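You operate a simulated robot arm through the tools that you are given. There is no shell and no other tool. Be economical: measure what you need, move in short steps, check, and stop when the job is done.

You run a simulated robot arm. Do the job below in one go: nothing can be reset, and whatever is moved stays where it is left.

Task
Seed the red pot with one scoop of matching buttons; stir it smooth.
Fine: use the orange scoop and the green rubber spoon, lay both back; open the grey lid and leave it open; leave the other pots. Spill a teaspoon at most, drop and scorch nothing, no finger in the chocolate; the melter stays on.

Only the result counts: the job must be done as asked and must still hold three seconds after the hand-in. Knocking over, shifting, dropping, spilling or breaking anything else fails it. Lids that push on must go on centred and level and be pressed home; caps that screw on are set level and turned clockwise until they are tight.

Robot
A 7-joint arm with a two-finger parallel gripper on a trunk, on a base that drives. Base frame: it is fixed to the floor where the robot stands at the start and does not move with it; the origin is under the middle of the robot, x ahead of it, y to its left, z up. Lengths are in cm, angles in degrees, forces in N, time in s.
With the tool pointing down near the work surface it reaches from about 22 to 74 cm from the robot's upright axis, wherever it stands. Its first joint turns from -166.0 to 166.0 degrees. Places, roughly: DARK tub [80, 60, 90]; MILK tub [80, 50, 90]; WHITE tub [80, 30, 90]; green rubber spoon (24x5x3 cm) [60, -50, 90]; grey lid [60, 0, 100]; orange rubber spoon (24x5x3 cm) [60, -60, 90]. Payload 1.57 kg.
Tool frame: the origin (TCP) lies between the finger pads and is the grasp point; the fingertips stand 3 cm ahead of it; z points along the fingers, y is the line along which they close. Largest opening 11 cm; finger width 2.4, thickness 1.2; the body of the gripper, 4.8 by 11.2 cm, starts 7.8 cm behind the TCP.
Orientation is that of the tool frame in the base frame, as [roll, pitch, yaw] about the fixed x, y, z axes, in that order (R = Rz(yaw) Ry(pitch) Rx(roll)). With the fingers straight down and closing along the base's y, the tool's x points along the base's -x, its y along +y and its z along -z.

Tools
- The arm moves only by the tool move_arm. Its argument "commands" is a list of rows, each a list of 7 numbers: the shift along the base's x, y, z in cm, then the turn, a rotation vector about the base's x, y, z in degrees, then the gripper command, from -1 (fully open) to 1 (shut), values between in proportion. In form: [[dx, dy, dz, wx, wy, wz, hand], ...]. A call has 1 to 20 rows; each row is the pose to reach, as a shift and turn from the pose commanded when the call began. Each row takes 0.2 s and may step no farther than 5 cm and 8.6 degrees from the row before; otherwise, or with a gripper value out of range, the whole call is refused. A pose out of reach is approached as far as the arm can. The call stops where the force on the tool passes 60 N (or 10 N more than at its start, if that is more) or the arm is blocked; 0.2 s more then pass. The fingers move at their own pace (about 4.5 cm/s each) and stop on an object; they squeeze with about 28 N. The grip force told is the motor's: it shows also when the fingers shut on nothing. Time passes only in rows, and 0.2 s behind the last, so rows that repeat a pose let the fingers close. The reply holds the time, the measured pose of the TCP, the force on the tool along the base axes, the opening and the grip force, in the units named above and with some noise, with the torque about the TCP (base axes, N m) and any sound that the robot's microphone picked up.
- Cameras (640 x 400 px; columns grow to the right, rows downward): "scene" is now at [2.08, 12.6, 156.93]; the picture's right is [-0.35, -0.94, 0.00], its down [-0.63, 0.23, -0.74] and it looks along [0.70, -0.26, -0.67] (base axes); focal length 286 px, centre (320, 200). "wrist" rides on the gripper at [7, 1.6, -14.1] in the tool frame; the picture's right is [-0.23, 0.97, 0.00], its down [-0.86, -0.20, -0.48] and it looks along [-0.47, -0.11, 0.88] (tool axes); focal length 222 px, centre (320, 200). There is no depth. A picture from a camera that has moved, and an enlarged one, comes with that camera's place and axes in the base frame and with its lens.
- capture(camera): a new picture of that camera. It takes no simulated time.
- lift_body(by): slides the trunk up (or, below 0, down) by that many cm; the arm and the scene camera ride with it, the base frame stays. It gives what a move gives, with no picture.
- steer(legs): drives the robot by 1 to 6 legs, each [ahead, turn to the left] in cm and degrees, along the robot's own axes; the way and the turn of a leg run together, so that a leg with both is an arc; at most 150 cm and 180 degrees a leg. The arm and the cameras ride along, it lands a little off, and it stops where it bumps. It gives what a move gives.
- head_to(pan, tilt): turns the head with the scene camera to pan (to the left, within 155 degrees either way) and tilt (down, from -29 to 69), counted from straight ahead of the robot. It gives what a move gives.
- enlarge(camera, box): a new picture of the part [left, top, right, bottom] of that camera's present view, enlarged. It takes no simulated time.
- finish_job(): hands the job in; it is judged then, once.

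Work in short steps. Places have to be worked out from the pictures, the camera data and where the tool is seen: move nearer, look again, correct. Check each grasp and each placing, and mend what went wrong. You have 120 turns and 82 pictures in all, those below and enlarged ones among them. Open the gripper and draw the arm clear of the work before you hand the job in, unless the task says otherwise; then end with one line.

The tools are called after ">>>" as name(argument=value, ...) on one line, values as JSON. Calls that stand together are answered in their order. move_arm: Moves the arm, as the interface text tells. Its arguments: {"type":"object","properties":{"commands":{"type":"array","items":{"type":"array","items":{"type":"number"}}}},"required":["commands"]} The other tools are called the same way: lift_body (by) slides the trunk up or down; steer (legs) drives the base; head_to (pan, tilt) turns the head that bears the scene camera; capture (camera) takes a picture; enlarge (camera, box) takes an enlarged picture of a part of a camera's view; finish_job () hands the job in.

At the start:

```text
time_s: 0.0
tool_pos: [33.31, -0.65, 132.42]
orientation: [180.0, 0.0, 180.0]
wrist_force: [-0.3, -0.3, -0.4]
wrist_torque: [0.01, -0.01, 0.01]
opening: 10.98
finger_force: 0.0
trunk travel left (down, up): [-50.0, 9.0]
robot x, y, heading: [-0.05, -0.34, 0.3]
head pan, tilt: [-20.3, 42.2]
```

scene: 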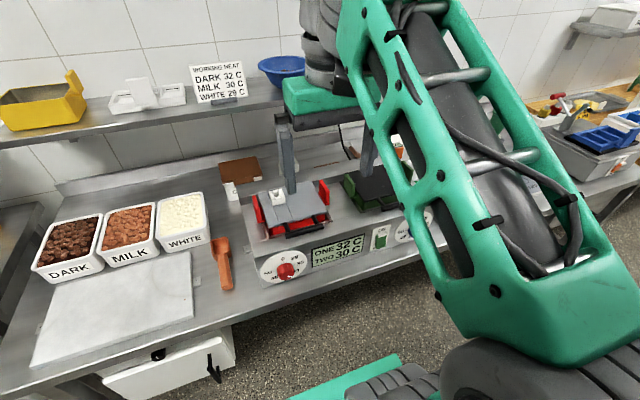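
wrist: 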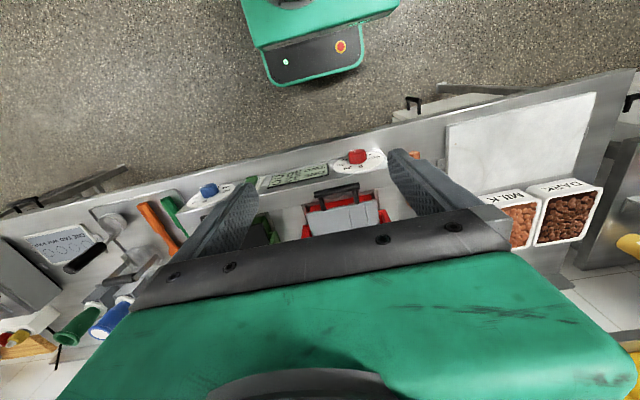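

I'll look closer at the melter with its readouts and the right part of the bench before moving.

>>> enlarge(camera="scene", box=[180, 140, 440, 300])

>>> enlarge(camera="scene", box=[20, 50, 300, 225])

>>> enlarge(camera="wrist", box=[0, 140, 400, 390])

```text
2.46 times, centred on (310, 220) of scene
camera zoom: at [2.08, 12.6, 156.93], right [-0.35, -0.94, 0.0], down [-0.63, 0.23, -0.74], along [0.7, -0.26, -0.67], focal length 704 px, centre (345, 151)
```

zoom: 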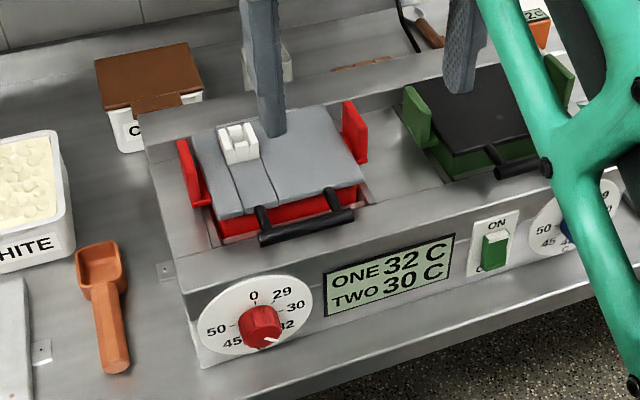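

```text
2.29 times, centred on (160, 138) of scene
camera zoom: at [2.08, 12.6, 156.93], right [-0.35, -0.94, 0.0], down [-0.63, 0.23, -0.74], along [0.7, -0.26, -0.67], focal length 653 px, centre (686, 343)
```

zoom: 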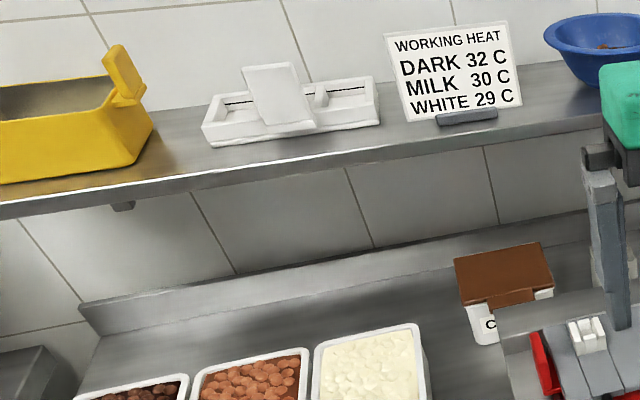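

```text
1.60 times, centred on (200, 265) of wrist
camera zoom: at [26.43, 0.99, 146.49], right [0.23, 0.97, 0.0], down [0.86, -0.2, 0.48], along [0.47, -0.11, -0.88], focal length 355 px, centre (512, 96)
```

zoom: 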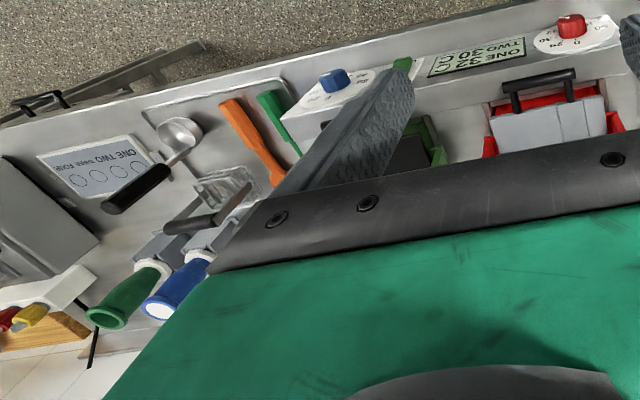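

The red pot is ONE at 32 C, so DARK would match. I'll look at the right-hand side and the card there, and move the arm a bit out of the way later.

>>> head_to(pan=-55, tilt=42)

>>> capture(camera="scene")

>>> enlarge(camera="wrist", box=[0, 190, 160, 290])

```text
time_s: 1.0
tool_pos: [33.39, -0.61, 132.45]
orientation: [179.9, 0.0, 180.0]
wrist_force: [0.5, 0.3, 0.4]
wrist_torque: [-0.04, 0.03, 0.02]
opening: 11.04
finger_force: 0.0
trunk travel left (down, up): [-50.0, 9.0]
robot x, y, heading: [0.54, -0.39, 0.0]
head pan, tilt: [-55.0, 42.0]
```

```text
76 pictures are left
camera scene: at [-0.95, 8.65, 156.95], right [-0.82, -0.57, 0.0], down [-0.38, 0.55, -0.74], along [0.43, -0.61, -0.67], focal length 286 px, centre (320, 200)
```

scene: 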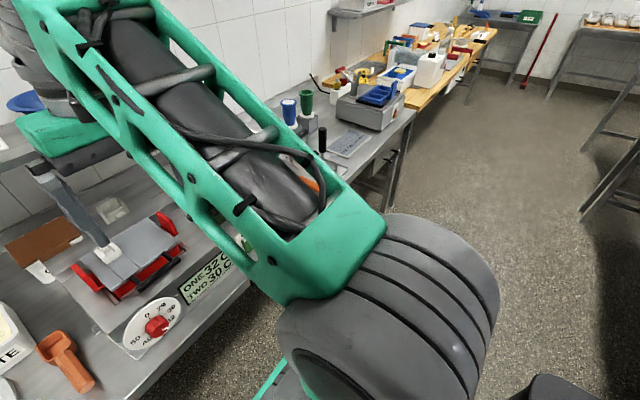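

```text
4.00 times, centred on (80, 240) of wrist
camera zoom: at [26.43, 0.99, 146.49], right [0.23, 0.97, 0.0], down [0.86, -0.2, 0.48], along [0.47, -0.11, -0.88], focal length 888 px, centre (1280, 40)
```

zoom: 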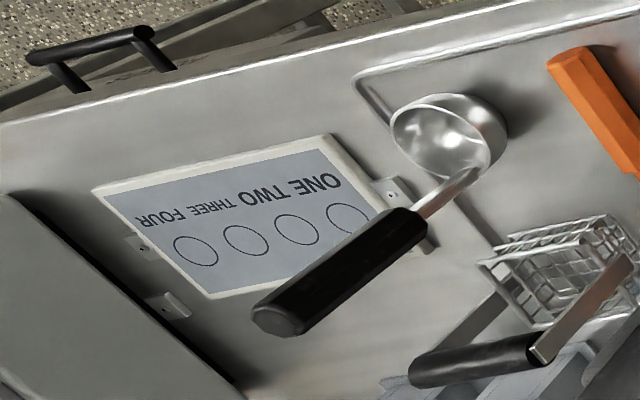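

The card is only a test board; the red pot (ONE, 32 C) wants DARK. I estimate the scoop at x 51–68, y≈21.6, the dark tub at about (79, 62) and the bench edge at x≈44. I'll stand the robot nearer and to the left, so that scoop, tub and pot are all in reach.

>>> steer(legs=[[0, 90], [25, 0], [0, -90], [10, 0]])

>>> head_to(pan=0, tilt=50)

>>> capture(camera="scene")

>>> capture(camera="wrist")

```text
time_s: 11.2
tool_pos: [43.55, 24.02, 132.27]
orientation: [-180.0, -0.1, 179.7]
wrist_force: [0.7, 0.2, -0.3]
wrist_torque: [-0.02, -0.01, 0.02]
opening: 11.01
finger_force: 0.0
trunk travel left (down, up): [-50.0, 9.0]
robot x, y, heading: [10.07, 24.83, -0.4]
head pan, tilt: [-55.0, 42.0]
```

```text
time_s: 12.4
tool_pos: [43.45, 23.95, 132.38]
orientation: [-180.0, 0.0, 179.6]
wrist_force: [1.0, 0.2, -0.1]
wrist_torque: [-0.05, 0.0, -0.04]
opening: 11.02
finger_force: 0.1
trunk travel left (down, up): [-50.0, 9.0]
robot x, y, heading: [10.27, 24.91, -0.5]
head pan, tilt: [0.0, 50.0]
```

```text
74 pictures are left
camera scene: at [12.16, 40.26, 155.83], right [-0.01, -1.0, 0.0], down [-0.77, 0.01, -0.64], along [0.64, 0.0, -0.77], focal length 286 px, centre (320, 200)
```

scene: 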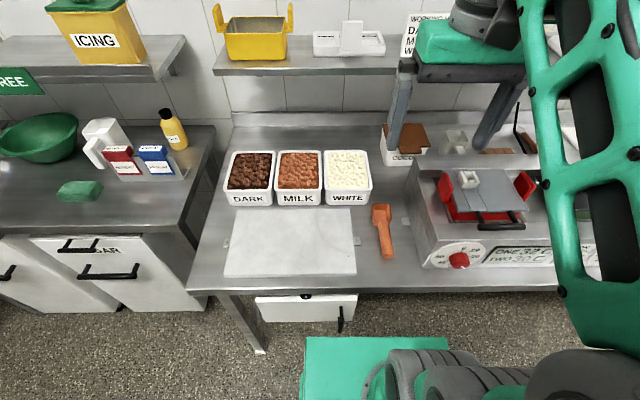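

```text
73 pictures are left
camera wrist: at [36.56, 25.59, 146.48], right [0.23, 0.97, 0.0], down [0.85, -0.21, 0.48], along [0.46, -0.11, -0.88], focal length 222 px, centre (320, 200)
```

wrist: 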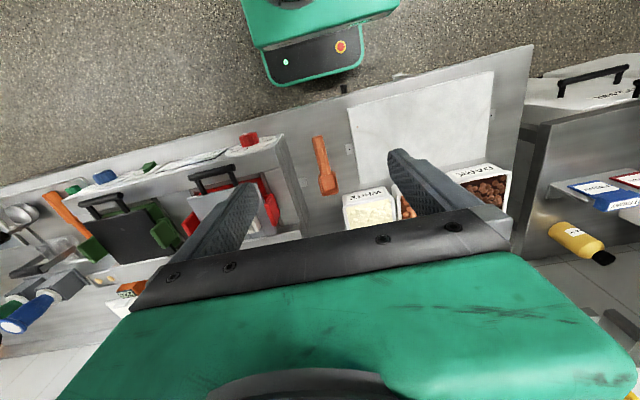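

Comparing two views, the lid handle sits near x≈48.5, y≈0, z≈103.5; the dark tub rim spans about x 68–86, y 55–70 at z≈92. I'll zoom in on lid, scoop and tub.

>>> enlarge(camera="scene", box=[400, 120, 560, 280])

>>> enlarge(camera="scene", box=[215, 130, 415, 270])

>>> enlarge(camera="wrist", box=[60, 120, 340, 270])

```text
2.50 times, centred on (480, 200) of scene
camera zoom: at [12.16, 40.26, 155.83], right [-0.01, -1.0, 0.0], down [-0.77, 0.01, -0.64], along [0.64, 0.0, -0.77], focal length 715 px, centre (-80, 200)
```

zoom: 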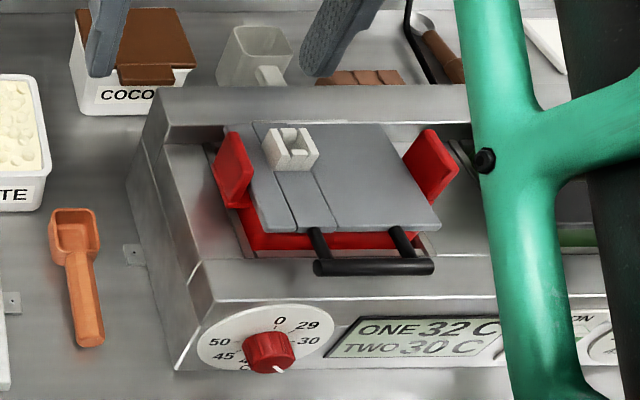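

```text
2.86 times, centred on (315, 200) of scene
camera zoom: at [12.16, 40.26, 155.83], right [-0.01, -1.0, 0.0], down [-0.77, 0.01, -0.64], along [0.64, 0.0, -0.77], focal length 817 px, centre (334, 200)
```

zoom: 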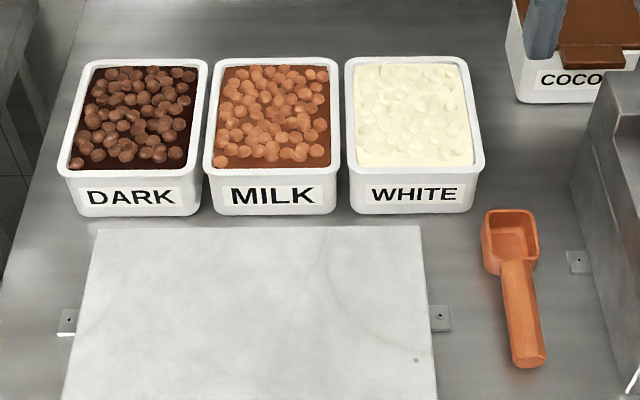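

```text
2.29 times, centred on (200, 195) of wrist
camera zoom: at [36.56, 25.59, 146.48], right [0.23, 0.97, 0.0], down [0.85, -0.21, 0.48], along [0.46, -0.11, -0.88], focal length 508 px, centre (594, 211)
```

zoom: 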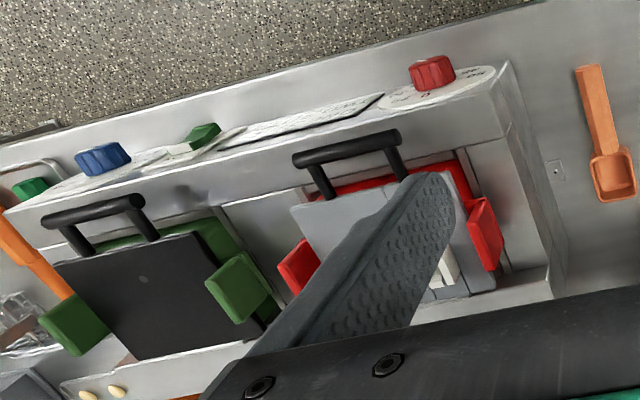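

The lid covers about x 53–67, y −8.5 to 7.5 at z≈103, with its bar handle at x≈48, y≈0.5, z≈103.5, hinged at the back. I'll turn the hand 90° so the fingers close across the bar, and come above and in front of it.

>>> move_arm(commands=[[0, -2, -1, 0, 0, -8.5, -1], [0, -4, -2, 0, 0, -17, -1], [0, -6, -3, 0, 0, -25.5, -1], [0, -8, -4, 0, 0, -34, -1], [0, -10, -5, 0, 0, -42.5, -1], [0, -12, -6, 0, 0, -51, -1], [0, -14, -7, 0, 0, -59.5, -1], [0, -16, -8, 0, 0, -68, -1], [0, -18, -9, 0, 0, -76.5, -1], [0, -21, -10, 0, 0, -85, -1], [-1.5, -23, -12, 0, 0, -90, -1]])

>>> move_arm(commands=[[0, 0, 0, 0, -8.5, 0, -1], [0, 0, -1, 0, -17, 0, -1], [0, 0, -2, 0, -25.5, 0, -1], [0, 0, -3, 0, -34, 0, -1], [0, 0, -4, 0, -42.5, 0, -1], [-1, 0, -6, 0, -50, 0, -1]])

>>> capture(camera="scene")

>>> capture(camera="wrist")

```text
time_s: 14.8
tool_pos: [41.99, 0.85, 120.38]
orientation: [180.0, 0.0, 89.5]
wrist_force: [0.4, 0.1, 0.5]
wrist_torque: [0.02, -0.02, 0.03]
opening: 11.02
finger_force: 0.0
trunk travel left (down, up): [-50.0, 9.0]
robot x, y, heading: [10.36, 24.95, -0.5]
head pan, tilt: [0.0, 50.0]
```

```text
time_s: 15.7
tool_pos: [42.17, 2.24, 131.09]
orientation: [145.8, 7.8, 91.6]
wrist_force: [-0.6, 0.9, 0.5]
wrist_torque: [0.01, -0.07, -0.04]
opening: 11.0
finger_force: 0.1
out of reach, approached as far as the arm can: row 1, 3, 4
trunk travel left (down, up): [-50.0, 9.0]
robot x, y, heading: [10.19, 24.7, -0.5]
head pan, tilt: [0.0, 50.0]
stopped in row 4: the arm was blocked; the commanded pose is now the measured one
```

```text
69 pictures are left
camera scene: at [12.06, 40.36, 155.82], right [-0.01, -1.0, 0.0], down [-0.77, 0.0, -0.64], along [0.64, 0.0, -0.77], focal length 286 px, centre (320, 200)
```

scene: 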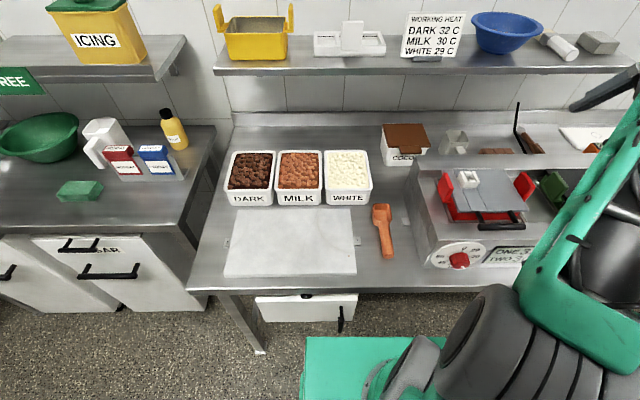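

```text
68 pictures are left
camera wrist: at [35.4, 10.64, 142.6], right [0.81, -0.13, 0.57], down [-0.41, -0.82, 0.4], along [0.42, -0.56, -0.72], focal length 222 px, centre (320, 200)
```

wrist: 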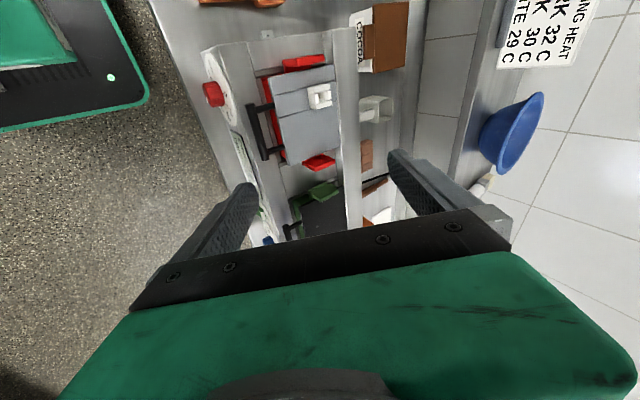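

The forward tilt is out of reach here, so I'll use a straight-down grip on the bar and let the round bar turn in the fingers. I undo the tilt and go above the bar.

>>> move_arm(commands=[[1, -0.3, 0, 1.56, 6.84, -0.78, -1], [2, -0.6, -3, 3.1, 13.7, -1.56, -1], [3, -1, -6, 4.7, 20.5, -2.34, -1], [4.5, -1.5, -10, 6.2, 27.4, -3.1, -1], [5.8, -1.5, -14, 7.8, 34.2, -3.9, -1]])

>>> capture(camera="wrist")

```text
time_s: 16.9
tool_pos: [48.15, 0.86, 116.8]
orientation: [180.0, -0.9, 90.1]
wrist_force: [0.6, 0.1, 0.7]
wrist_torque: [0.0, 0.01, 0.01]
opening: 11.0
finger_force: 0.0
trunk travel left (down, up): [-50.0, 9.0]
robot x, y, heading: [10.04, 25.04, -0.4]
head pan, tilt: [0.0, 50.0]
```

```text
67 pictures are left
camera wrist: at [49.8, 7.72, 130.97], right [0.97, -0.23, 0.0], down [-0.2, -0.86, 0.47], along [-0.11, -0.45, -0.89], focal length 222 px, centre (320, 200)
```

wrist: 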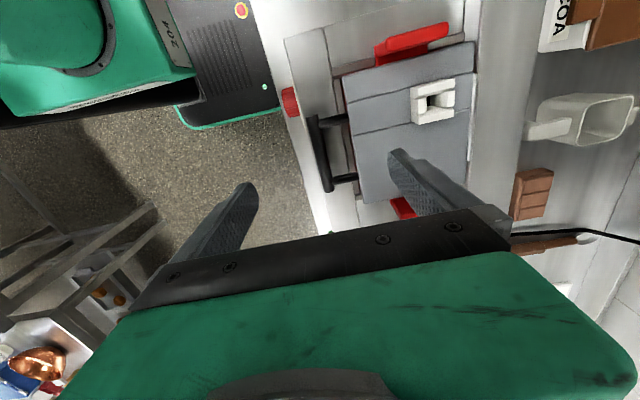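

The bar shows at x≈48, between y −4.9 and 4.5. I'll narrow the fingers to about 4 cm so the rear finger misses the lid edge, then lower around the bar.

>>> move_arm(commands=[[-0.15, -0.9, 0, 0, 0, 0, 0.3], [-0.15, -0.9, 0, 0, 0, 0, 0.3], [-0.15, -0.9, 0, 0, 0, 0, 0.3], [-0.15, -0.9, 0, 0, 0, 0, 0.3], [-0.15, -0.9, -3, 0, 0, 0, 0.3], [-0.15, -0.9, -6, 0, 0, 0, 0.3], [-0.15, -0.9, -8, 0, 0, 0, 0.3], [-0.15, -0.9, -10, 0, 0, 0, 0.3]])

>>> capture(camera="wrist")

>>> enlarge(camera="scene", box=[400, 120, 560, 280])

```text
time_s: 18.7
tool_pos: [47.92, 0.03, 106.66]
orientation: [-180.0, -0.9, 90.1]
wrist_force: [-0.5, 0.5, 0.0]
wrist_torque: [-0.01, -0.01, 0.02]
opening: 3.85
finger_force: 0.2
trunk travel left (down, up): [-50.0, 9.0]
robot x, y, heading: [10.21, 24.74, -0.3]
head pan, tilt: [0.0, 50.0]
```

```text
66 pictures are left
camera wrist: at [49.55, 6.78, 120.97], right [0.97, -0.23, 0.0], down [-0.2, -0.86, 0.47], along [-0.11, -0.45, -0.89], focal length 222 px, centre (320, 200)
```

wrist: 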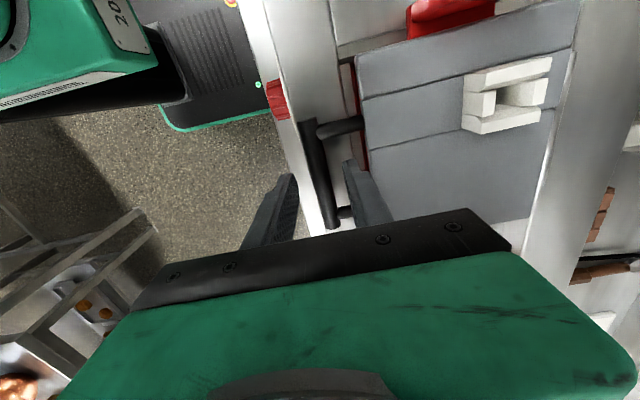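

```text
2.50 times, centred on (480, 200) of scene
camera zoom: at [12.19, 40.26, 155.83], right [-0.01, -1.0, 0.0], down [-0.77, 0.01, -0.64], along [0.64, 0.0, -0.77], focal length 715 px, centre (-80, 200)
```

zoom: 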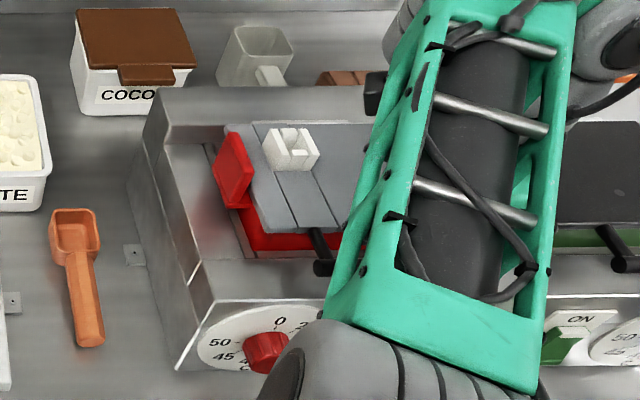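

Bar position confirmed (x≈48.1, z≈103.4). I lower the last bit and close on it.

>>> move_arm(commands=[[0.15, 0, -1.2, 0, 0, 0, 0.3], [0.15, 0, -2.4, 0, 0, 0, 0.3], [0.15, 0, -2.4, 0, 0, 0, 1], [0.15, 0, -2.4, 0, 0, 0, 1], [0.15, 0, -2.4, 0, 0, 0, 1], [0.15, 0, -2.4, 0, 0, 0, 1]])

```text
time_s: 20.1
tool_pos: [47.88, 0.07, 104.33]
orientation: [179.9, -1.0, 90.0]
wrist_force: [-14.8, 3.3, -0.5]
wrist_torque: [0.21, 0.26, 0.43]
opening: 1.54
finger_force: 31.2
trunk travel left (down, up): [-50.0, 9.0]
robot x, y, heading: [10.0, 25.13, -0.4]
head pan, tilt: [0.0, 50.0]
```

The bar is held (opening 1.54). I lift a little first to test that the lid hinges at the back.

>>> move_arm(commands=[[-0.2, 0, 0.5, 0, 0, 0, 1], [-0.15, 0, 1.5, 0, 0, 0, 1], [0, 0, 2.5, 0, 0, 0, 1], [0.2, 0, 3.5, 0, 0, 0, 1]])

>>> enlarge(camera="scene", box=[400, 120, 560, 280])

>>> capture(camera="wrist")

```text
time_s: 21.1
tool_pos: [48.25, 0.16, 108.0]
orientation: [179.9, -0.9, 90.1]
wrist_force: [-7.7, 1.7, -0.5]
wrist_torque: [0.22, 0.18, 0.79]
opening: 1.55
finger_force: 31.6
trunk travel left (down, up): [-50.0, 9.0]
robot x, y, heading: [9.87, 24.73, -0.7]
head pan, tilt: [0.0, 50.0]
```

```text
2.50 times, centred on (480, 200) of scene
camera zoom: at [12.08, 40.28, 155.83], right [-0.01, -1.0, 0.0], down [-0.77, 0.01, -0.64], along [0.64, 0.0, -0.77], focal length 715 px, centre (-80, 200)
```

zoom: 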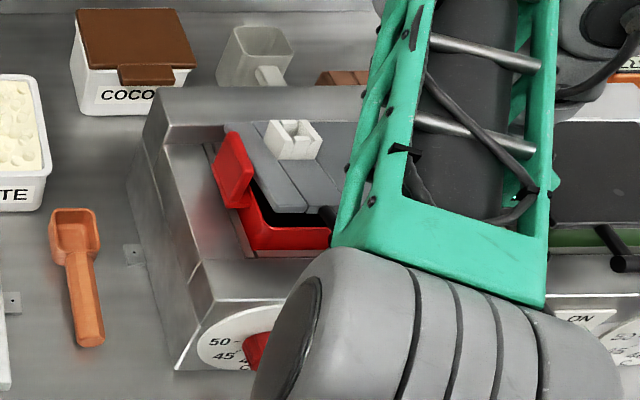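

```text
63 pictures are left
camera wrist: at [49.9, 6.82, 122.17], right [0.97, -0.23, 0.0], down [-0.2, -0.86, 0.47], along [-0.11, -0.45, -0.89], focal length 222 px, centre (320, 200)
```

wrist: 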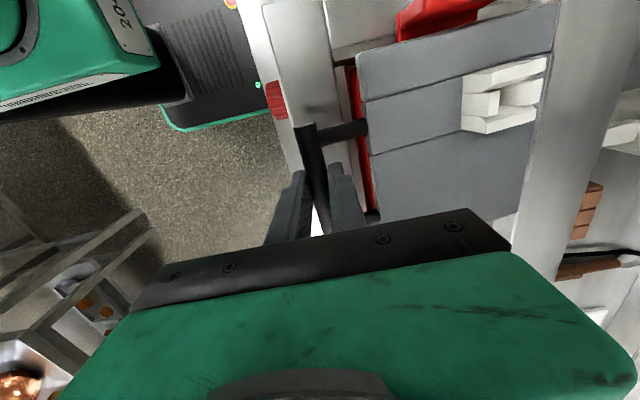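

The lid swings up on a rear hinge. I follow the arc up to about 62°.

>>> move_arm(commands=[[0.5, 0, 1, 0, 0, 0, 1], [1.0, 0, 2.1, 0, 0, 0, 1], [1.85, 0, 4.2, 0, 0, 0, 1], [3.1, 0, 6.3, 0, 0, 0, 1], [4.5, 0, 8.2, 0, 0, 0, 1], [6.25, 0, 9.9, 0, 0, 0, 1], [8.15, 0, 11.4, 0, 0, 0, 1], [10.15, 0, 12.6, 0, 0, 0, 1]])

>>> capture(camera="wrist")

```text
time_s: 22.9
tool_pos: [58.23, 0.07, 120.82]
orientation: [179.7, -0.7, 90.2]
wrist_force: [-10.8, -0.2, 25.3]
wrist_torque: [0.04, 0.11, 0.71]
opening: 1.54
finger_force: 31.8
trunk travel left (down, up): [-50.0, 9.0]
robot x, y, heading: [10.29, 24.63, -0.4]
head pan, tilt: [0.0, 50.0]
```

```text
62 pictures are left
camera wrist: at [59.88, 6.92, 134.96], right [0.97, -0.22, 0.0], down [-0.2, -0.86, 0.47], along [-0.1, -0.45, -0.88], focal length 222 px, centre (320, 200)
```

wrist: 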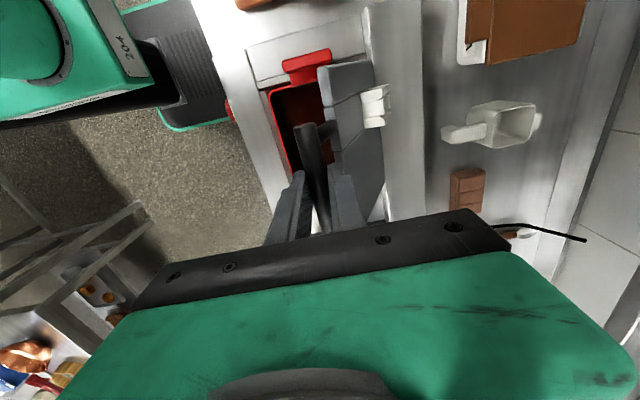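

The lid is at about 60°. The upward force suggests the true arc is slightly higher, so I continue with a small upward correction.

>>> move_arm(commands=[[0.2, 0, 0.5, 0, 0, 0, 1], [1.2, 0, 1.1, 0, 0, 0, 1], [2.3, 0, 1.6, 0, 0, 0, 1], [3.4, 0, 2.1, 0, 0, 0, 1]])

```text
time_s: 23.9
tool_pos: [62.1, 0.18, 122.16]
orientation: [-179.5, -1.0, 90.1]
wrist_force: [4.6, 14.1, -23.6]
wrist_torque: [0.41, -0.06, 0.37]
opening: 1.51
finger_force: 31.0
trunk travel left (down, up): [-50.0, 9.0]
robot x, y, heading: [9.95, 24.85, -0.3]
head pan, tilt: [0.0, 50.0]
```

Near 75°, so now I follow the model arc over the top, in gentle steps.

>>> move_arm(commands=[[0.6, 0, -0.3, 0, 0, 0, 1], [1.8, 0, -0.2, 0, 0, 0, 1], [3.4, 0, 0, 0, 0, 0, 1], [4.6, 0, 0.1, 0, 0, 0, 1], [5.8, 0, 0.1, 0, 0, 0, 1], [7.0, 0, 0.1, 0, 0, 0, 1]])

>>> capture(camera="wrist")

>>> capture(camera="scene")

```text
time_s: 25.3
tool_pos: [67.71, 0.11, 122.77]
orientation: [179.9, -0.8, 90.1]
wrist_force: [-0.4, 9.4, -4.7]
wrist_torque: [0.02, -0.07, 0.76]
opening: 1.52
finger_force: 31.0
out of reach, approached as far as the arm can: row 6
trunk travel left (down, up): [-50.0, 9.0]
robot x, y, heading: [10.03, 24.62, -0.4]
head pan, tilt: [0.0, 50.0]
```

```text
61 pictures are left
camera wrist: at [69.32, 6.89, 136.97], right [0.97, -0.23, 0.0], down [-0.2, -0.86, 0.47], along [-0.11, -0.45, -0.88], focal length 222 px, centre (320, 200)
```

wrist: 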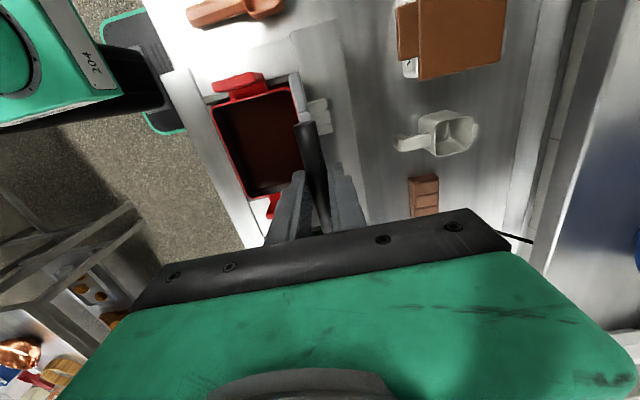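

```text
60 pictures are left
camera scene: at [12.25, 40.43, 155.81], right [-0.01, -1.0, 0.0], down [-0.77, 0.0, -0.64], along [0.64, -0.01, -0.77], focal length 286 px, centre (320, 200)
```

scene: 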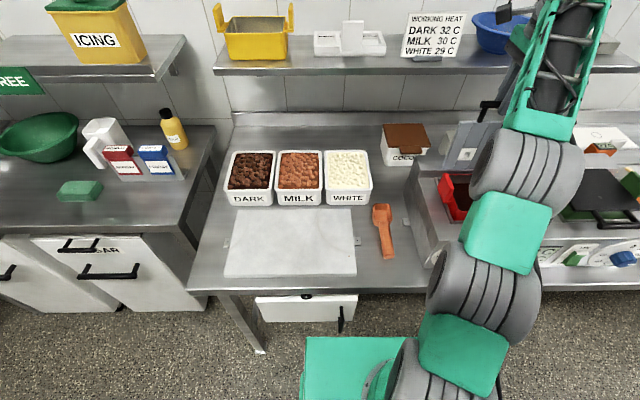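

The lid stands vertical and the pot is open. The arm is at its reach, so I tilt the wrist back toward me while carrying the bar a bit farther past vertical.

>>> move_arm(commands=[[0.2, 0, 0, 0, -7, 0, 1], [0.8, 0, 0, 0, -14, 0, 1], [1.8, 0, -0.1, 0, -20, 0, 1], [3, 0, -0.2, 0, -24, 0, 1], [4.2, 0, -0.5, 0, -28, 0, 1]])

>>> capture(camera="wrist")

```text
time_s: 26.5
tool_pos: [70.58, 0.0, 122.37]
orientation: [153.2, -0.9, 90.1]
wrist_force: [-52.2, 18.6, -2.3]
wrist_torque: [0.44, 1.02, 0.66]
opening: 1.54
finger_force: 31.4
trunk travel left (down, up): [-50.0, 9.0]
robot x, y, heading: [9.93, 24.98, -0.7]
head pan, tilt: [0.0, 50.0]
stopped in row 5: the force on the tool passed its limit (the readings are from after the stop); the commanded pose is now the measured one
```

```text
59 pictures are left
camera wrist: at [65.67, 6.76, 135.84], right [0.87, -0.23, 0.44], down [-0.39, -0.86, 0.32], along [0.3, -0.45, -0.84], focal length 222 px, centre (320, 200)
```

wrist: 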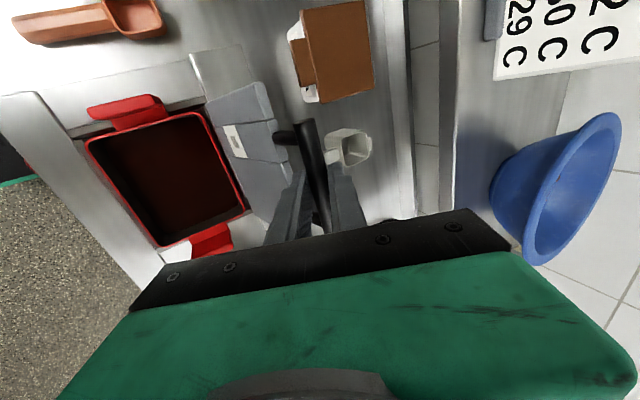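

The bar met the hinge stop at about 99° (−52 N). I ease back a touch, release, and withdraw along the finger axis.

>>> move_arm(commands=[[-0.3, 0, 0, 0, 0, 0, 1], [-0.3, 0, 0, 0, 0, 0, 0.4], [-0.3, 0, 0, 0, 0, 0, 0.4], [-0.3, 0, 0, 0, 0, 0, 0.4], [-1.2, 0, 1.8, 0, 0, 0, 0.4], [-2.1, 0, 3.6, 0, 0, 0, 0.4], [-3.5, 0, 6.2, 0, 0, 0, 0.4]])

>>> capture(camera="wrist")

```text
time_s: 28.1
tool_pos: [67.78, -0.27, 128.11]
orientation: [153.5, -1.0, 90.2]
wrist_force: [0.0, 0.0, -0.4]
wrist_torque: [0.01, 0.02, -0.04]
opening: 3.29
finger_force: 0.0
trunk travel left (down, up): [-50.0, 9.0]
robot x, y, heading: [10.08, 24.75, -0.2]
head pan, tilt: [0.0, 50.0]
```

```text
58 pictures are left
camera wrist: at [62.94, 6.5, 141.7], right [0.87, -0.23, 0.43], down [-0.39, -0.86, 0.32], along [0.3, -0.45, -0.84], focal length 222 px, centre (320, 200)
```

wrist: 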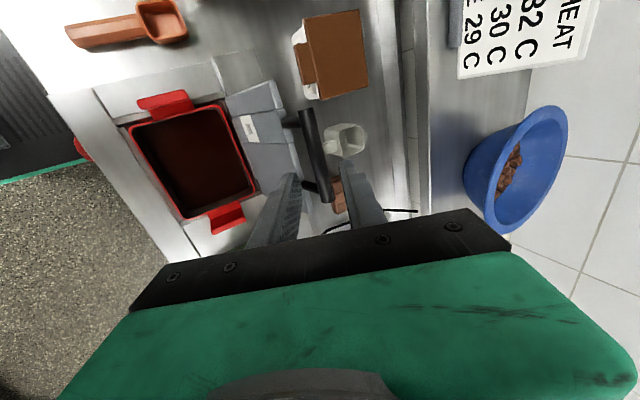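

The lid stays open on its own past vertical, and the pot opening spans x 53.5–65.5, y −7.5 to 7.5. Now I straighten the hand, turn it back, and go above the scoop's handle.

>>> move_arm(commands=[[-2, 0, 2, 0, 7, 0, -0.2], [-5, 1, 3, 0, 14, 0, -0.2], [-8, 2, 3, 0, 20, 0, -0.2], [-12, 4, 3, 0, 26.6, 0, -0.2]])

>>> move_arm(commands=[[0, 1.5, 0, 0, 0, 8.5, -0.2], [0, 3, 0, 0, 0, 17, -0.2], [0, 5, -1, 0, 0, 25.5, -0.2], [0, 7, -2, 0, 0, 34, -0.2], [0, 9, -4, 0, 0, 42.5, -0.2], [0, 11, -6, 0, 0, 51, -0.2], [-0.5, 13, -9, 0, 0, 59.5, -0.2], [-0.5, 15, -12, 0, 0, 68, -0.2], [-0.5, 17, -15, 0, 0, 76.5, -0.2], [-0.8, 18, -18, 0, 0, 85, -0.2], [-0.8, 18.2, -21, 0, 0, 90, -0.2]])

>>> capture(camera="wrist")

```text
time_s: 29.1
tool_pos: [55.82, 3.76, 131.13]
orientation: [-179.8, -0.9, 89.7]
wrist_force: [0.5, -0.6, 0.2]
wrist_torque: [0.01, -0.01, -0.03]
opening: 6.6
finger_force: 0.0
trunk travel left (down, up): [-50.0, 9.0]
robot x, y, heading: [10.02, 24.69, -0.5]
head pan, tilt: [0.0, 50.0]
```

```text
time_s: 31.5
tool_pos: [55.03, 22.01, 110.19]
orientation: [-179.9, -0.9, 179.8]
wrist_force: [-0.6, -0.2, -0.6]
wrist_torque: [0.0, -0.01, 0.01]
opening: 6.61
finger_force: 0.0
trunk travel left (down, up): [-50.0, 9.0]
robot x, y, heading: [9.74, 24.88, -0.5]
head pan, tilt: [0.0, 50.0]
```

```text
57 pictures are left
camera wrist: at [48.35, 23.73, 124.42], right [0.23, 0.97, -0.01], down [0.86, -0.2, 0.47], along [0.45, -0.11, -0.88], focal length 222 px, centre (320, 200)
```

wrist: 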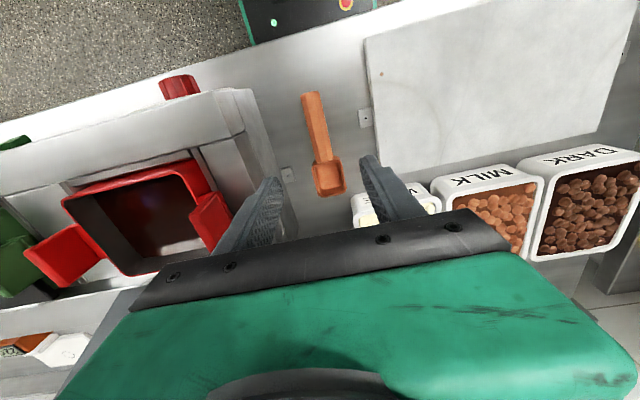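

The scoop handle runs from x≈49.5 to 59 at y≈21.6, with the bowl to x≈66. I go to the handle's middle and lower, then look again.

>>> move_arm(commands=[[-0.7, -0.3, -4, 0, 0, 0, -0.2], [-1.5, -0.4, -8, 0, 0, 0, -0.2], [-1.5, -0.4, -12, 0, 0, 0, -0.2], [-1.5, -0.4, -16, 0, 0, 0, -0.2], [-1.5, -0.4, -18, 0, 0, 0, -0.2]])

>>> capture(camera="wrist")

>>> enlarge(camera="scene", box=[320, 160, 480, 280])

```text
time_s: 32.7
tool_pos: [53.57, 21.64, 92.17]
orientation: [-179.9, -1.0, 179.6]
wrist_force: [-0.6, -1.4, 0.5]
wrist_torque: [-0.01, 0.02, -0.02]
opening: 6.56
finger_force: 0.2
trunk travel left (down, up): [-50.0, 9.0]
robot x, y, heading: [9.94, 24.92, -0.6]
head pan, tilt: [0.0, 50.0]
```

```text
56 pictures are left
camera wrist: at [46.83, 23.33, 106.39], right [0.23, 0.97, -0.01], down [0.86, -0.2, 0.46], along [0.45, -0.11, -0.89], focal length 222 px, centre (320, 200)
```

wrist: 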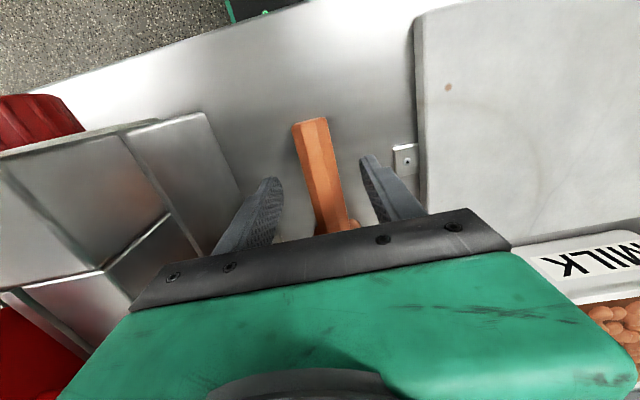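

```text
3.33 times, centred on (400, 220) of scene
camera zoom: at [12.15, 40.29, 155.83], right [-0.01, -1.0, 0.0], down [-0.77, 0.01, -0.64], along [0.64, -0.01, -0.77], focal length 953 px, centre (53, 133)
```

zoom: 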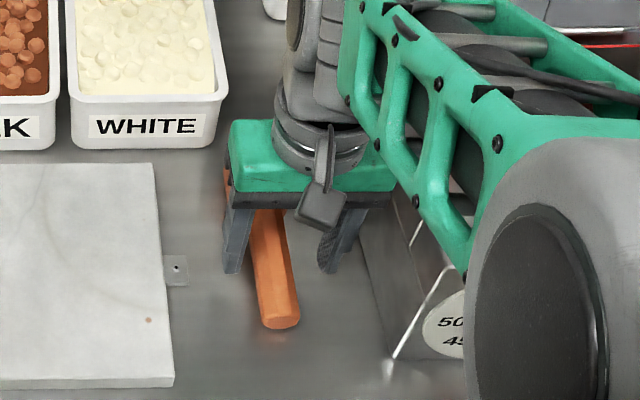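

The handle lies between the fingers, about 2.4 cm wide. I lower to just above the bench and close.

>>> move_arm(commands=[[0, 0.3, -1.5, 0, 0, 0, -0.2], [0, 0.3, -3.3, 0, 0, 0, -0.2], [0, 0.3, -3.3, 0, 0, 0, 1], [0, 0.3, -3.3, 0, 0, 0, 1], [0, 0.3, -3.3, 0, 0, 0, 1], [0, 0.3, -3.3, 0, 0, 0, 1], [0, 0.3, -3.3, 0, 0, 0, 1]])

>>> capture(camera="wrist")

```text
time_s: 34.3
tool_pos: [53.65, 21.92, 89.09]
orientation: [-179.9, -0.6, 179.6]
wrist_force: [1.8, -2.5, 18.6]
wrist_torque: [0.14, -0.23, -0.24]
opening: 2.9
finger_force: 28.2
trunk travel left (down, up): [-50.0, 9.0]
robot x, y, heading: [10.34, 24.83, -0.5]
head pan, tilt: [0.0, 50.0]
```

```text
54 pictures are left
camera wrist: at [46.85, 23.58, 103.25], right [0.23, 0.97, 0.0], down [0.86, -0.2, 0.47], along [0.45, -0.11, -0.88], focal length 222 px, centre (320, 200)
```

wrist: 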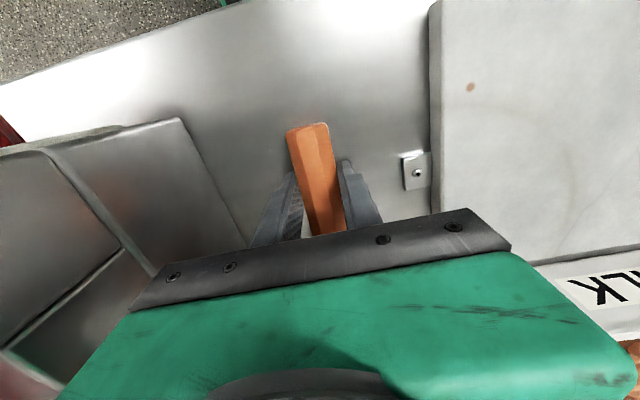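

Gripped at 2.9 cm. I lift the scoop and check how it hangs.

>>> move_arm(commands=[[0, 0, 2, 0, 0, 0, 1], [0, 0, 5, 0, 0, 0, 1], [0, 2, 9, 0, 0, 0, 1], [-1, 6, 13, 0, 0, 0, 1], [-2, 10, 16, 0, 0, 0, 1]])

>>> capture(camera="scene")

>>> capture(camera="wrist")

```text
refused: row 4 steps farther than a row can; nothing moved
```

```text
53 pictures are left
camera scene: at [12.06, 40.26, 155.84], right [-0.01, -1.0, 0.0], down [-0.77, 0.01, -0.64], along [0.64, -0.01, -0.77], focal length 286 px, centre (320, 200)
```

scene: 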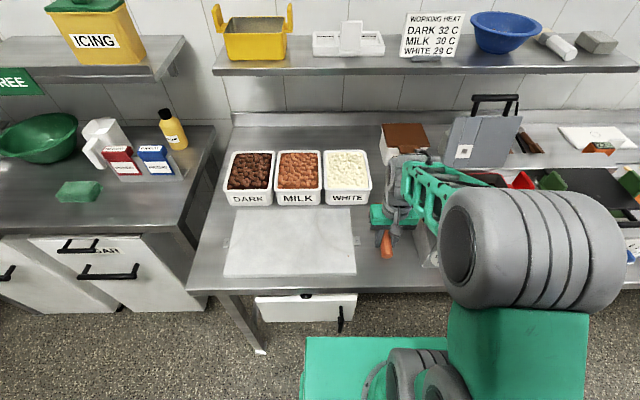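

```text
52 pictures are left
camera wrist: at [46.85, 23.58, 103.25], right [0.23, 0.97, 0.0], down [0.86, -0.2, 0.47], along [0.45, -0.11, -0.88], focal length 222 px, centre (320, 200)
```

wrist: 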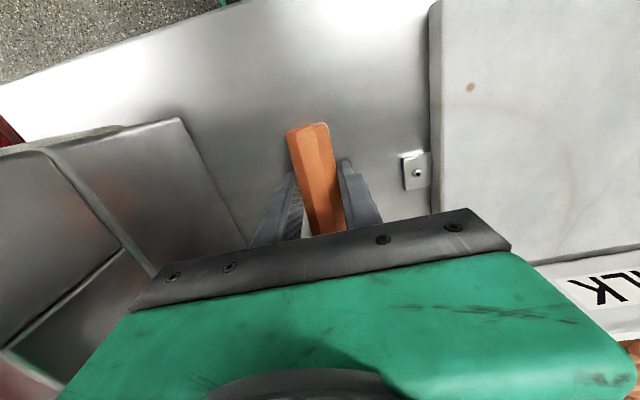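

One step was too long; I repeat it with shorter ones.

>>> move_arm(commands=[[0, 0, 2, 0, 0, 0, 1], [0, 0, 5, 0, 0, 0, 1], [0, 2, 9, 0, 0, 0, 1], [-0.5, 5, 12, 0, 0, 0, 1], [-1, 9, 14, 0, 0, 0, 1], [-1, 13, 16, 0, 0, 0, 1], [-1, 17, 16, 0, 0, 0, 1]])

>>> enlarge(camera="scene", box=[200, 100, 440, 250])

```text
time_s: 35.9
tool_pos: [52.61, 38.96, 104.8]
orientation: [-180.0, -1.0, 179.6]
wrist_force: [-0.3, 0.0, -2.0]
wrist_torque: [0.02, 0.05, -0.05]
opening: 2.9
finger_force: 28.2
trunk travel left (down, up): [-50.0, 9.0]
robot x, y, heading: [9.9, 24.65, -0.4]
head pan, tilt: [0.0, 50.0]
```

```text
2.67 times, centred on (320, 175) of scene
camera zoom: at [12.15, 40.33, 155.82], right [-0.01, -1.0, 0.0], down [-0.77, 0.01, -0.64], along [0.64, -0.01, -0.77], focal length 762 px, centre (320, 267)
```

zoom: 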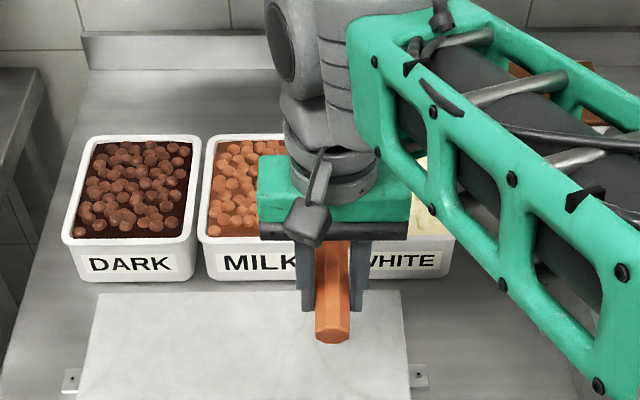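

The scoop is held firmly. From here the tub is a long reach for tilting, while a stand at about (20, 38) would bring tub, pot and the scoop's place all in comfortable range. I'll raise the scoop a bit and swing the base over there.

>>> move_arm(commands=[[0, 0, 3, 0, 0, 0, 1], [-1, 0, 6, 0, 0, 0, 1], [-3, 0, 8, 0, 0, 0, 1]])

>>> steer(legs=[[-21, 0], [17.4, 45], [17.4, -45]])

>>> capture(camera="scene")

```text
time_s: 36.7
tool_pos: [49.56, 38.86, 112.86]
orientation: [-180.0, -0.9, 179.8]
wrist_force: [0.9, 0.5, -2.1]
wrist_torque: [-0.02, 0.08, -0.02]
opening: 2.89
finger_force: 28.2
trunk travel left (down, up): [-50.0, 9.0]
robot x, y, heading: [10.07, 24.95, -0.3]
head pan, tilt: [0.0, 50.0]
```

```text
time_s: 42.4
tool_pos: [60.12, 51.71, 112.91]
orientation: [-179.9, -1.1, 179.6]
wrist_force: [0.3, 0.0, -2.1]
wrist_torque: [0.01, 0.12, 0.0]
opening: 2.87
finger_force: 28.0
trunk travel left (down, up): [-50.0, 9.0]
robot x, y, heading: [20.68, 37.7, -0.6]
head pan, tilt: [0.0, 50.0]
```

```text
50 pictures are left
camera scene: at [22.71, 53.18, 155.83], right [-0.01, -1.0, 0.0], down [-0.77, 0.01, -0.64], along [0.64, -0.01, -0.77], focal length 286 px, centre (320, 200)
```

scene: 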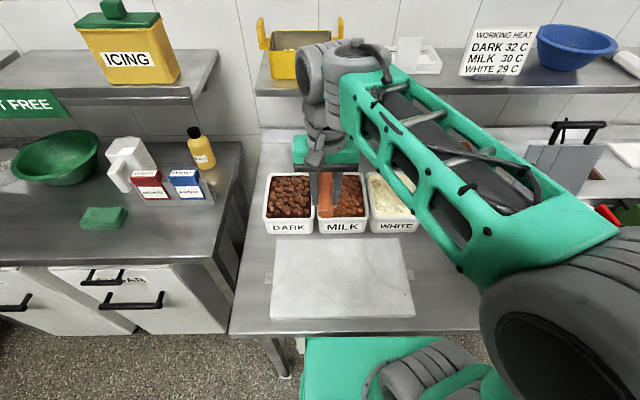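

The stand is good; the dark tub centre is at about (77, 60.9) with the rim at z≈93. I move in front of the tub and tip the scoop nose-down above it to test the wrist range.

>>> move_arm(commands=[[1, 3, 0, 0, 0, 0, 1], [2, 6, 0, 0, 0, 0, 1], [3, 9, 0, 0, 0, 0, 1], [4, 9, 0, 0, 8.5, 0, 1], [5, 9, 0, 0, 17, 0, 1], [5, 9, 0, 0, 25.5, 0, 1], [5, 9, 0, 0, 34, 0, 1], [5, 9, 0, 0, 42.5, 0, 1], [5, 9, 0, 0, 50, 0, 1]])

>>> enlarge(camera="scene", box=[200, 80, 440, 250])

>>> capture(camera="wrist")

```text
time_s: 44.4
tool_pos: [48.62, 58.68, 95.94]
orientation: [-179.9, -47.3, 179.6]
wrist_force: [0.2, -0.4, -1.8]
wrist_torque: [0.0, 0.06, 0.01]
opening: 2.88
finger_force: 27.3
out of reach, approached as far as the arm can: row 4, 5, 6, 7, 8, 9
trunk travel left (down, up): [-50.0, 9.0]
robot x, y, heading: [20.85, 37.54, -0.4]
head pan, tilt: [0.0, 50.0]
```

```text
2.35 times, centred on (320, 165) of scene
camera zoom: at [22.47, 53.15, 155.83], right [-0.01, -1.0, 0.0], down [-0.77, 0.01, -0.64], along [0.64, -0.01, -0.77], focal length 673 px, centre (320, 282)
```

zoom: 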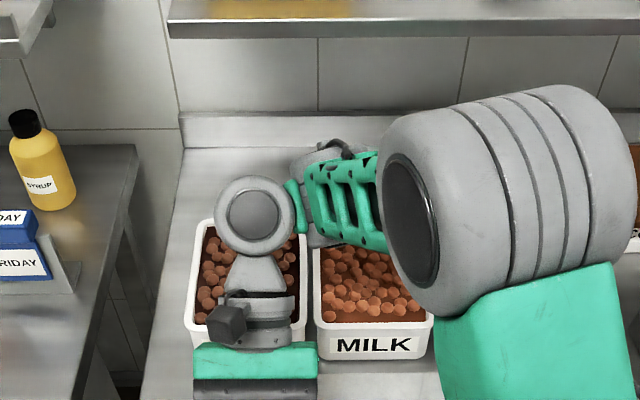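

```text
48 pictures are left
camera wrist: at [54.28, 60.29, 110.66], right [0.16, 0.97, -0.17], down [0.93, -0.2, -0.3], along [-0.33, -0.11, -0.94], focal length 222 px, centre (320, 200)
```

wrist: 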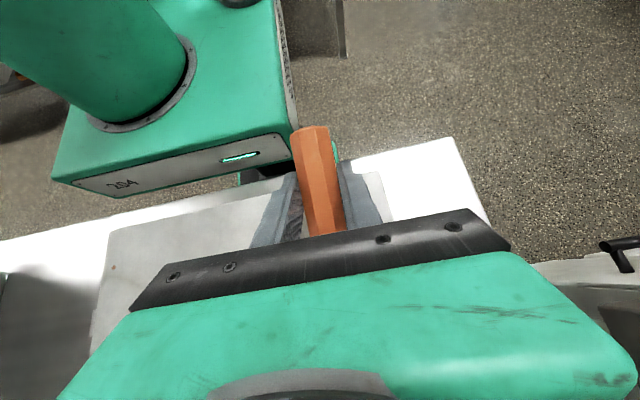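

The nose-down tilt toward me runs out of wrist range and the hand sagged to (48.6, 58.7, 95.9), touching nothing. I undo it the same way, then will instead scoop sideways (handle along y), where the tilt is easier.

>>> move_arm(commands=[[0, 0, 0, 0, -7.5, 0, 1], [0, 0, 0, 0, -16, 0, 1], [0, 0, 0, 0, -24.5, 0, 1], [0, 0, 0, 0, -33, 0, 1], [-1, 0, 0, 0, -41.5, 0, 1], [-2, 0, 0, 0, -50, 0, 1]])

```text
time_s: 45.8
tool_pos: [46.68, 58.85, 95.95]
orientation: [179.8, 3.0, 179.6]
wrist_force: [-0.3, 0.9, -1.4]
wrist_torque: [0.02, 0.12, -0.01]
opening: 2.89
finger_force: 28.1
trunk travel left (down, up): [-50.0, 9.0]
robot x, y, heading: [21.12, 37.66, -0.8]
head pan, tilt: [0.0, 50.0]
```

I lift, level the scoop, then turn it to point toward −y while moving to the left side of the dark tub.

>>> move_arm(commands=[[0, 0, 4, 0, 1, 0, 1], [0, 0, 8, 0, 2, 0, 1], [1, 0, 12, 0, 3, 0, 1], [3, 0, 16, 0, 4, 0, 1]])

>>> move_arm(commands=[[2.5, 1.3, 0, 0, 0, -8.5, 1], [5, 2.6, 0, 0, 0, -17, 1], [7.5, 3.9, 0, 0, 0, -25.5, 1], [10, 5.2, 0, 0, 0, -34, 1], [12.5, 6.5, 0, 0, 0, -42.5, 1], [15, 7.8, 0, 0, 0, -51, 1], [17.5, 9.1, 0, 0, 0, -59.5, 1], [20, 10.4, 0, 0, 0, -68, 1], [22.5, 11.7, 0, 0, 0, -76.5, 1], [25, 13, 0, 0, 0, -85, 1], [27.3, 14, 0, 0, 0, -90, 1]])

>>> enlarge(camera="scene", box=[200, 80, 440, 250])

>>> capture(camera="wrist")

```text
time_s: 46.8
tool_pos: [49.77, 59.07, 111.87]
orientation: [179.9, -1.3, 179.7]
wrist_force: [0.0, 0.8, -1.8]
wrist_torque: [0.02, 0.11, -0.03]
opening: 2.88
finger_force: 28.4
trunk travel left (down, up): [-50.0, 9.0]
robot x, y, heading: [20.52, 37.34, -0.5]
head pan, tilt: [0.0, 50.0]
```

```text
time_s: 49.2
tool_pos: [76.97, 73.28, 111.72]
orientation: [-179.9, -1.0, 89.9]
wrist_force: [0.4, 1.2, -2.4]
wrist_torque: [0.06, 0.06, 0.0]
opening: 2.89
finger_force: 28.1
out of reach, approached as far as the arm can: row 10
trunk travel left (down, up): [-50.0, 9.0]
robot x, y, heading: [20.24, 37.58, -0.2]
head pan, tilt: [0.0, 50.0]
```

```text
2.35 times, centred on (320, 165) of scene
camera zoom: at [22.89, 53.65, 155.76], right [-0.01, -1.0, 0.0], down [-0.77, 0.0, -0.64], along [0.64, -0.01, -0.77], focal length 673 px, centre (320, 282)
```

zoom: 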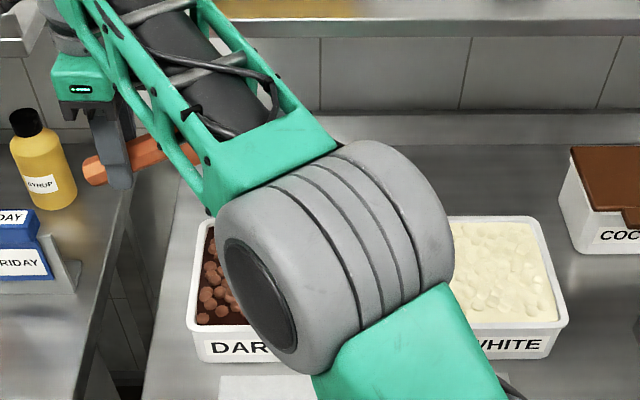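

```text
46 pictures are left
camera wrist: at [78.73, 80.04, 125.8], right [0.97, -0.23, 0.0], down [-0.2, -0.86, 0.46], along [-0.11, -0.45, -0.89], focal length 222 px, centre (320, 200)
```

wrist: 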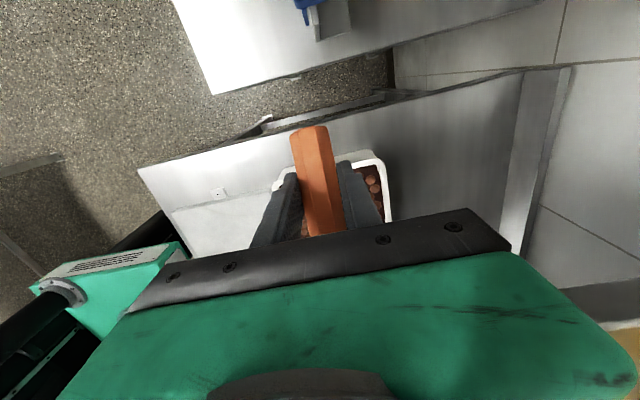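

The scoop now points over the dark tub from its left. I test the sideways nose-down tilt here, still above the rim.

>>> move_arm(commands=[[-0.5, -0.5, 0, 8.5, 0, 0, 1], [-0.5, -1, 0, 17, 0, 0, 1], [-0.5, -1, 0, 25.5, 0, 0, 1], [-0.5, -1, 0, 34, 0, 0, 1]])

>>> capture(camera="scene")

```text
time_s: 50.2
tool_pos: [77.97, 72.31, 113.17]
orientation: [-179.8, -29.5, 89.7]
wrist_force: [-0.7, 0.4, -0.8]
wrist_torque: [0.06, -0.04, 0.01]
opening: 2.88
finger_force: 28.1
out of reach, approached as far as the arm can: row 3, 4
trunk travel left (down, up): [-50.0, 9.0]
robot x, y, heading: [20.35, 37.75, -0.7]
head pan, tilt: [0.0, 50.0]
```

```text
45 pictures are left
camera scene: at [22.56, 53.18, 155.84], right [-0.01, -1.0, 0.0], down [-0.77, 0.01, -0.64], along [0.64, -0.01, -0.77], focal length 286 px, centre (320, 200)
```

scene: 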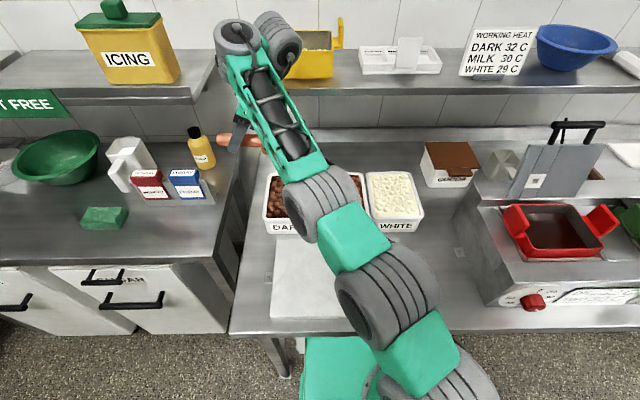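

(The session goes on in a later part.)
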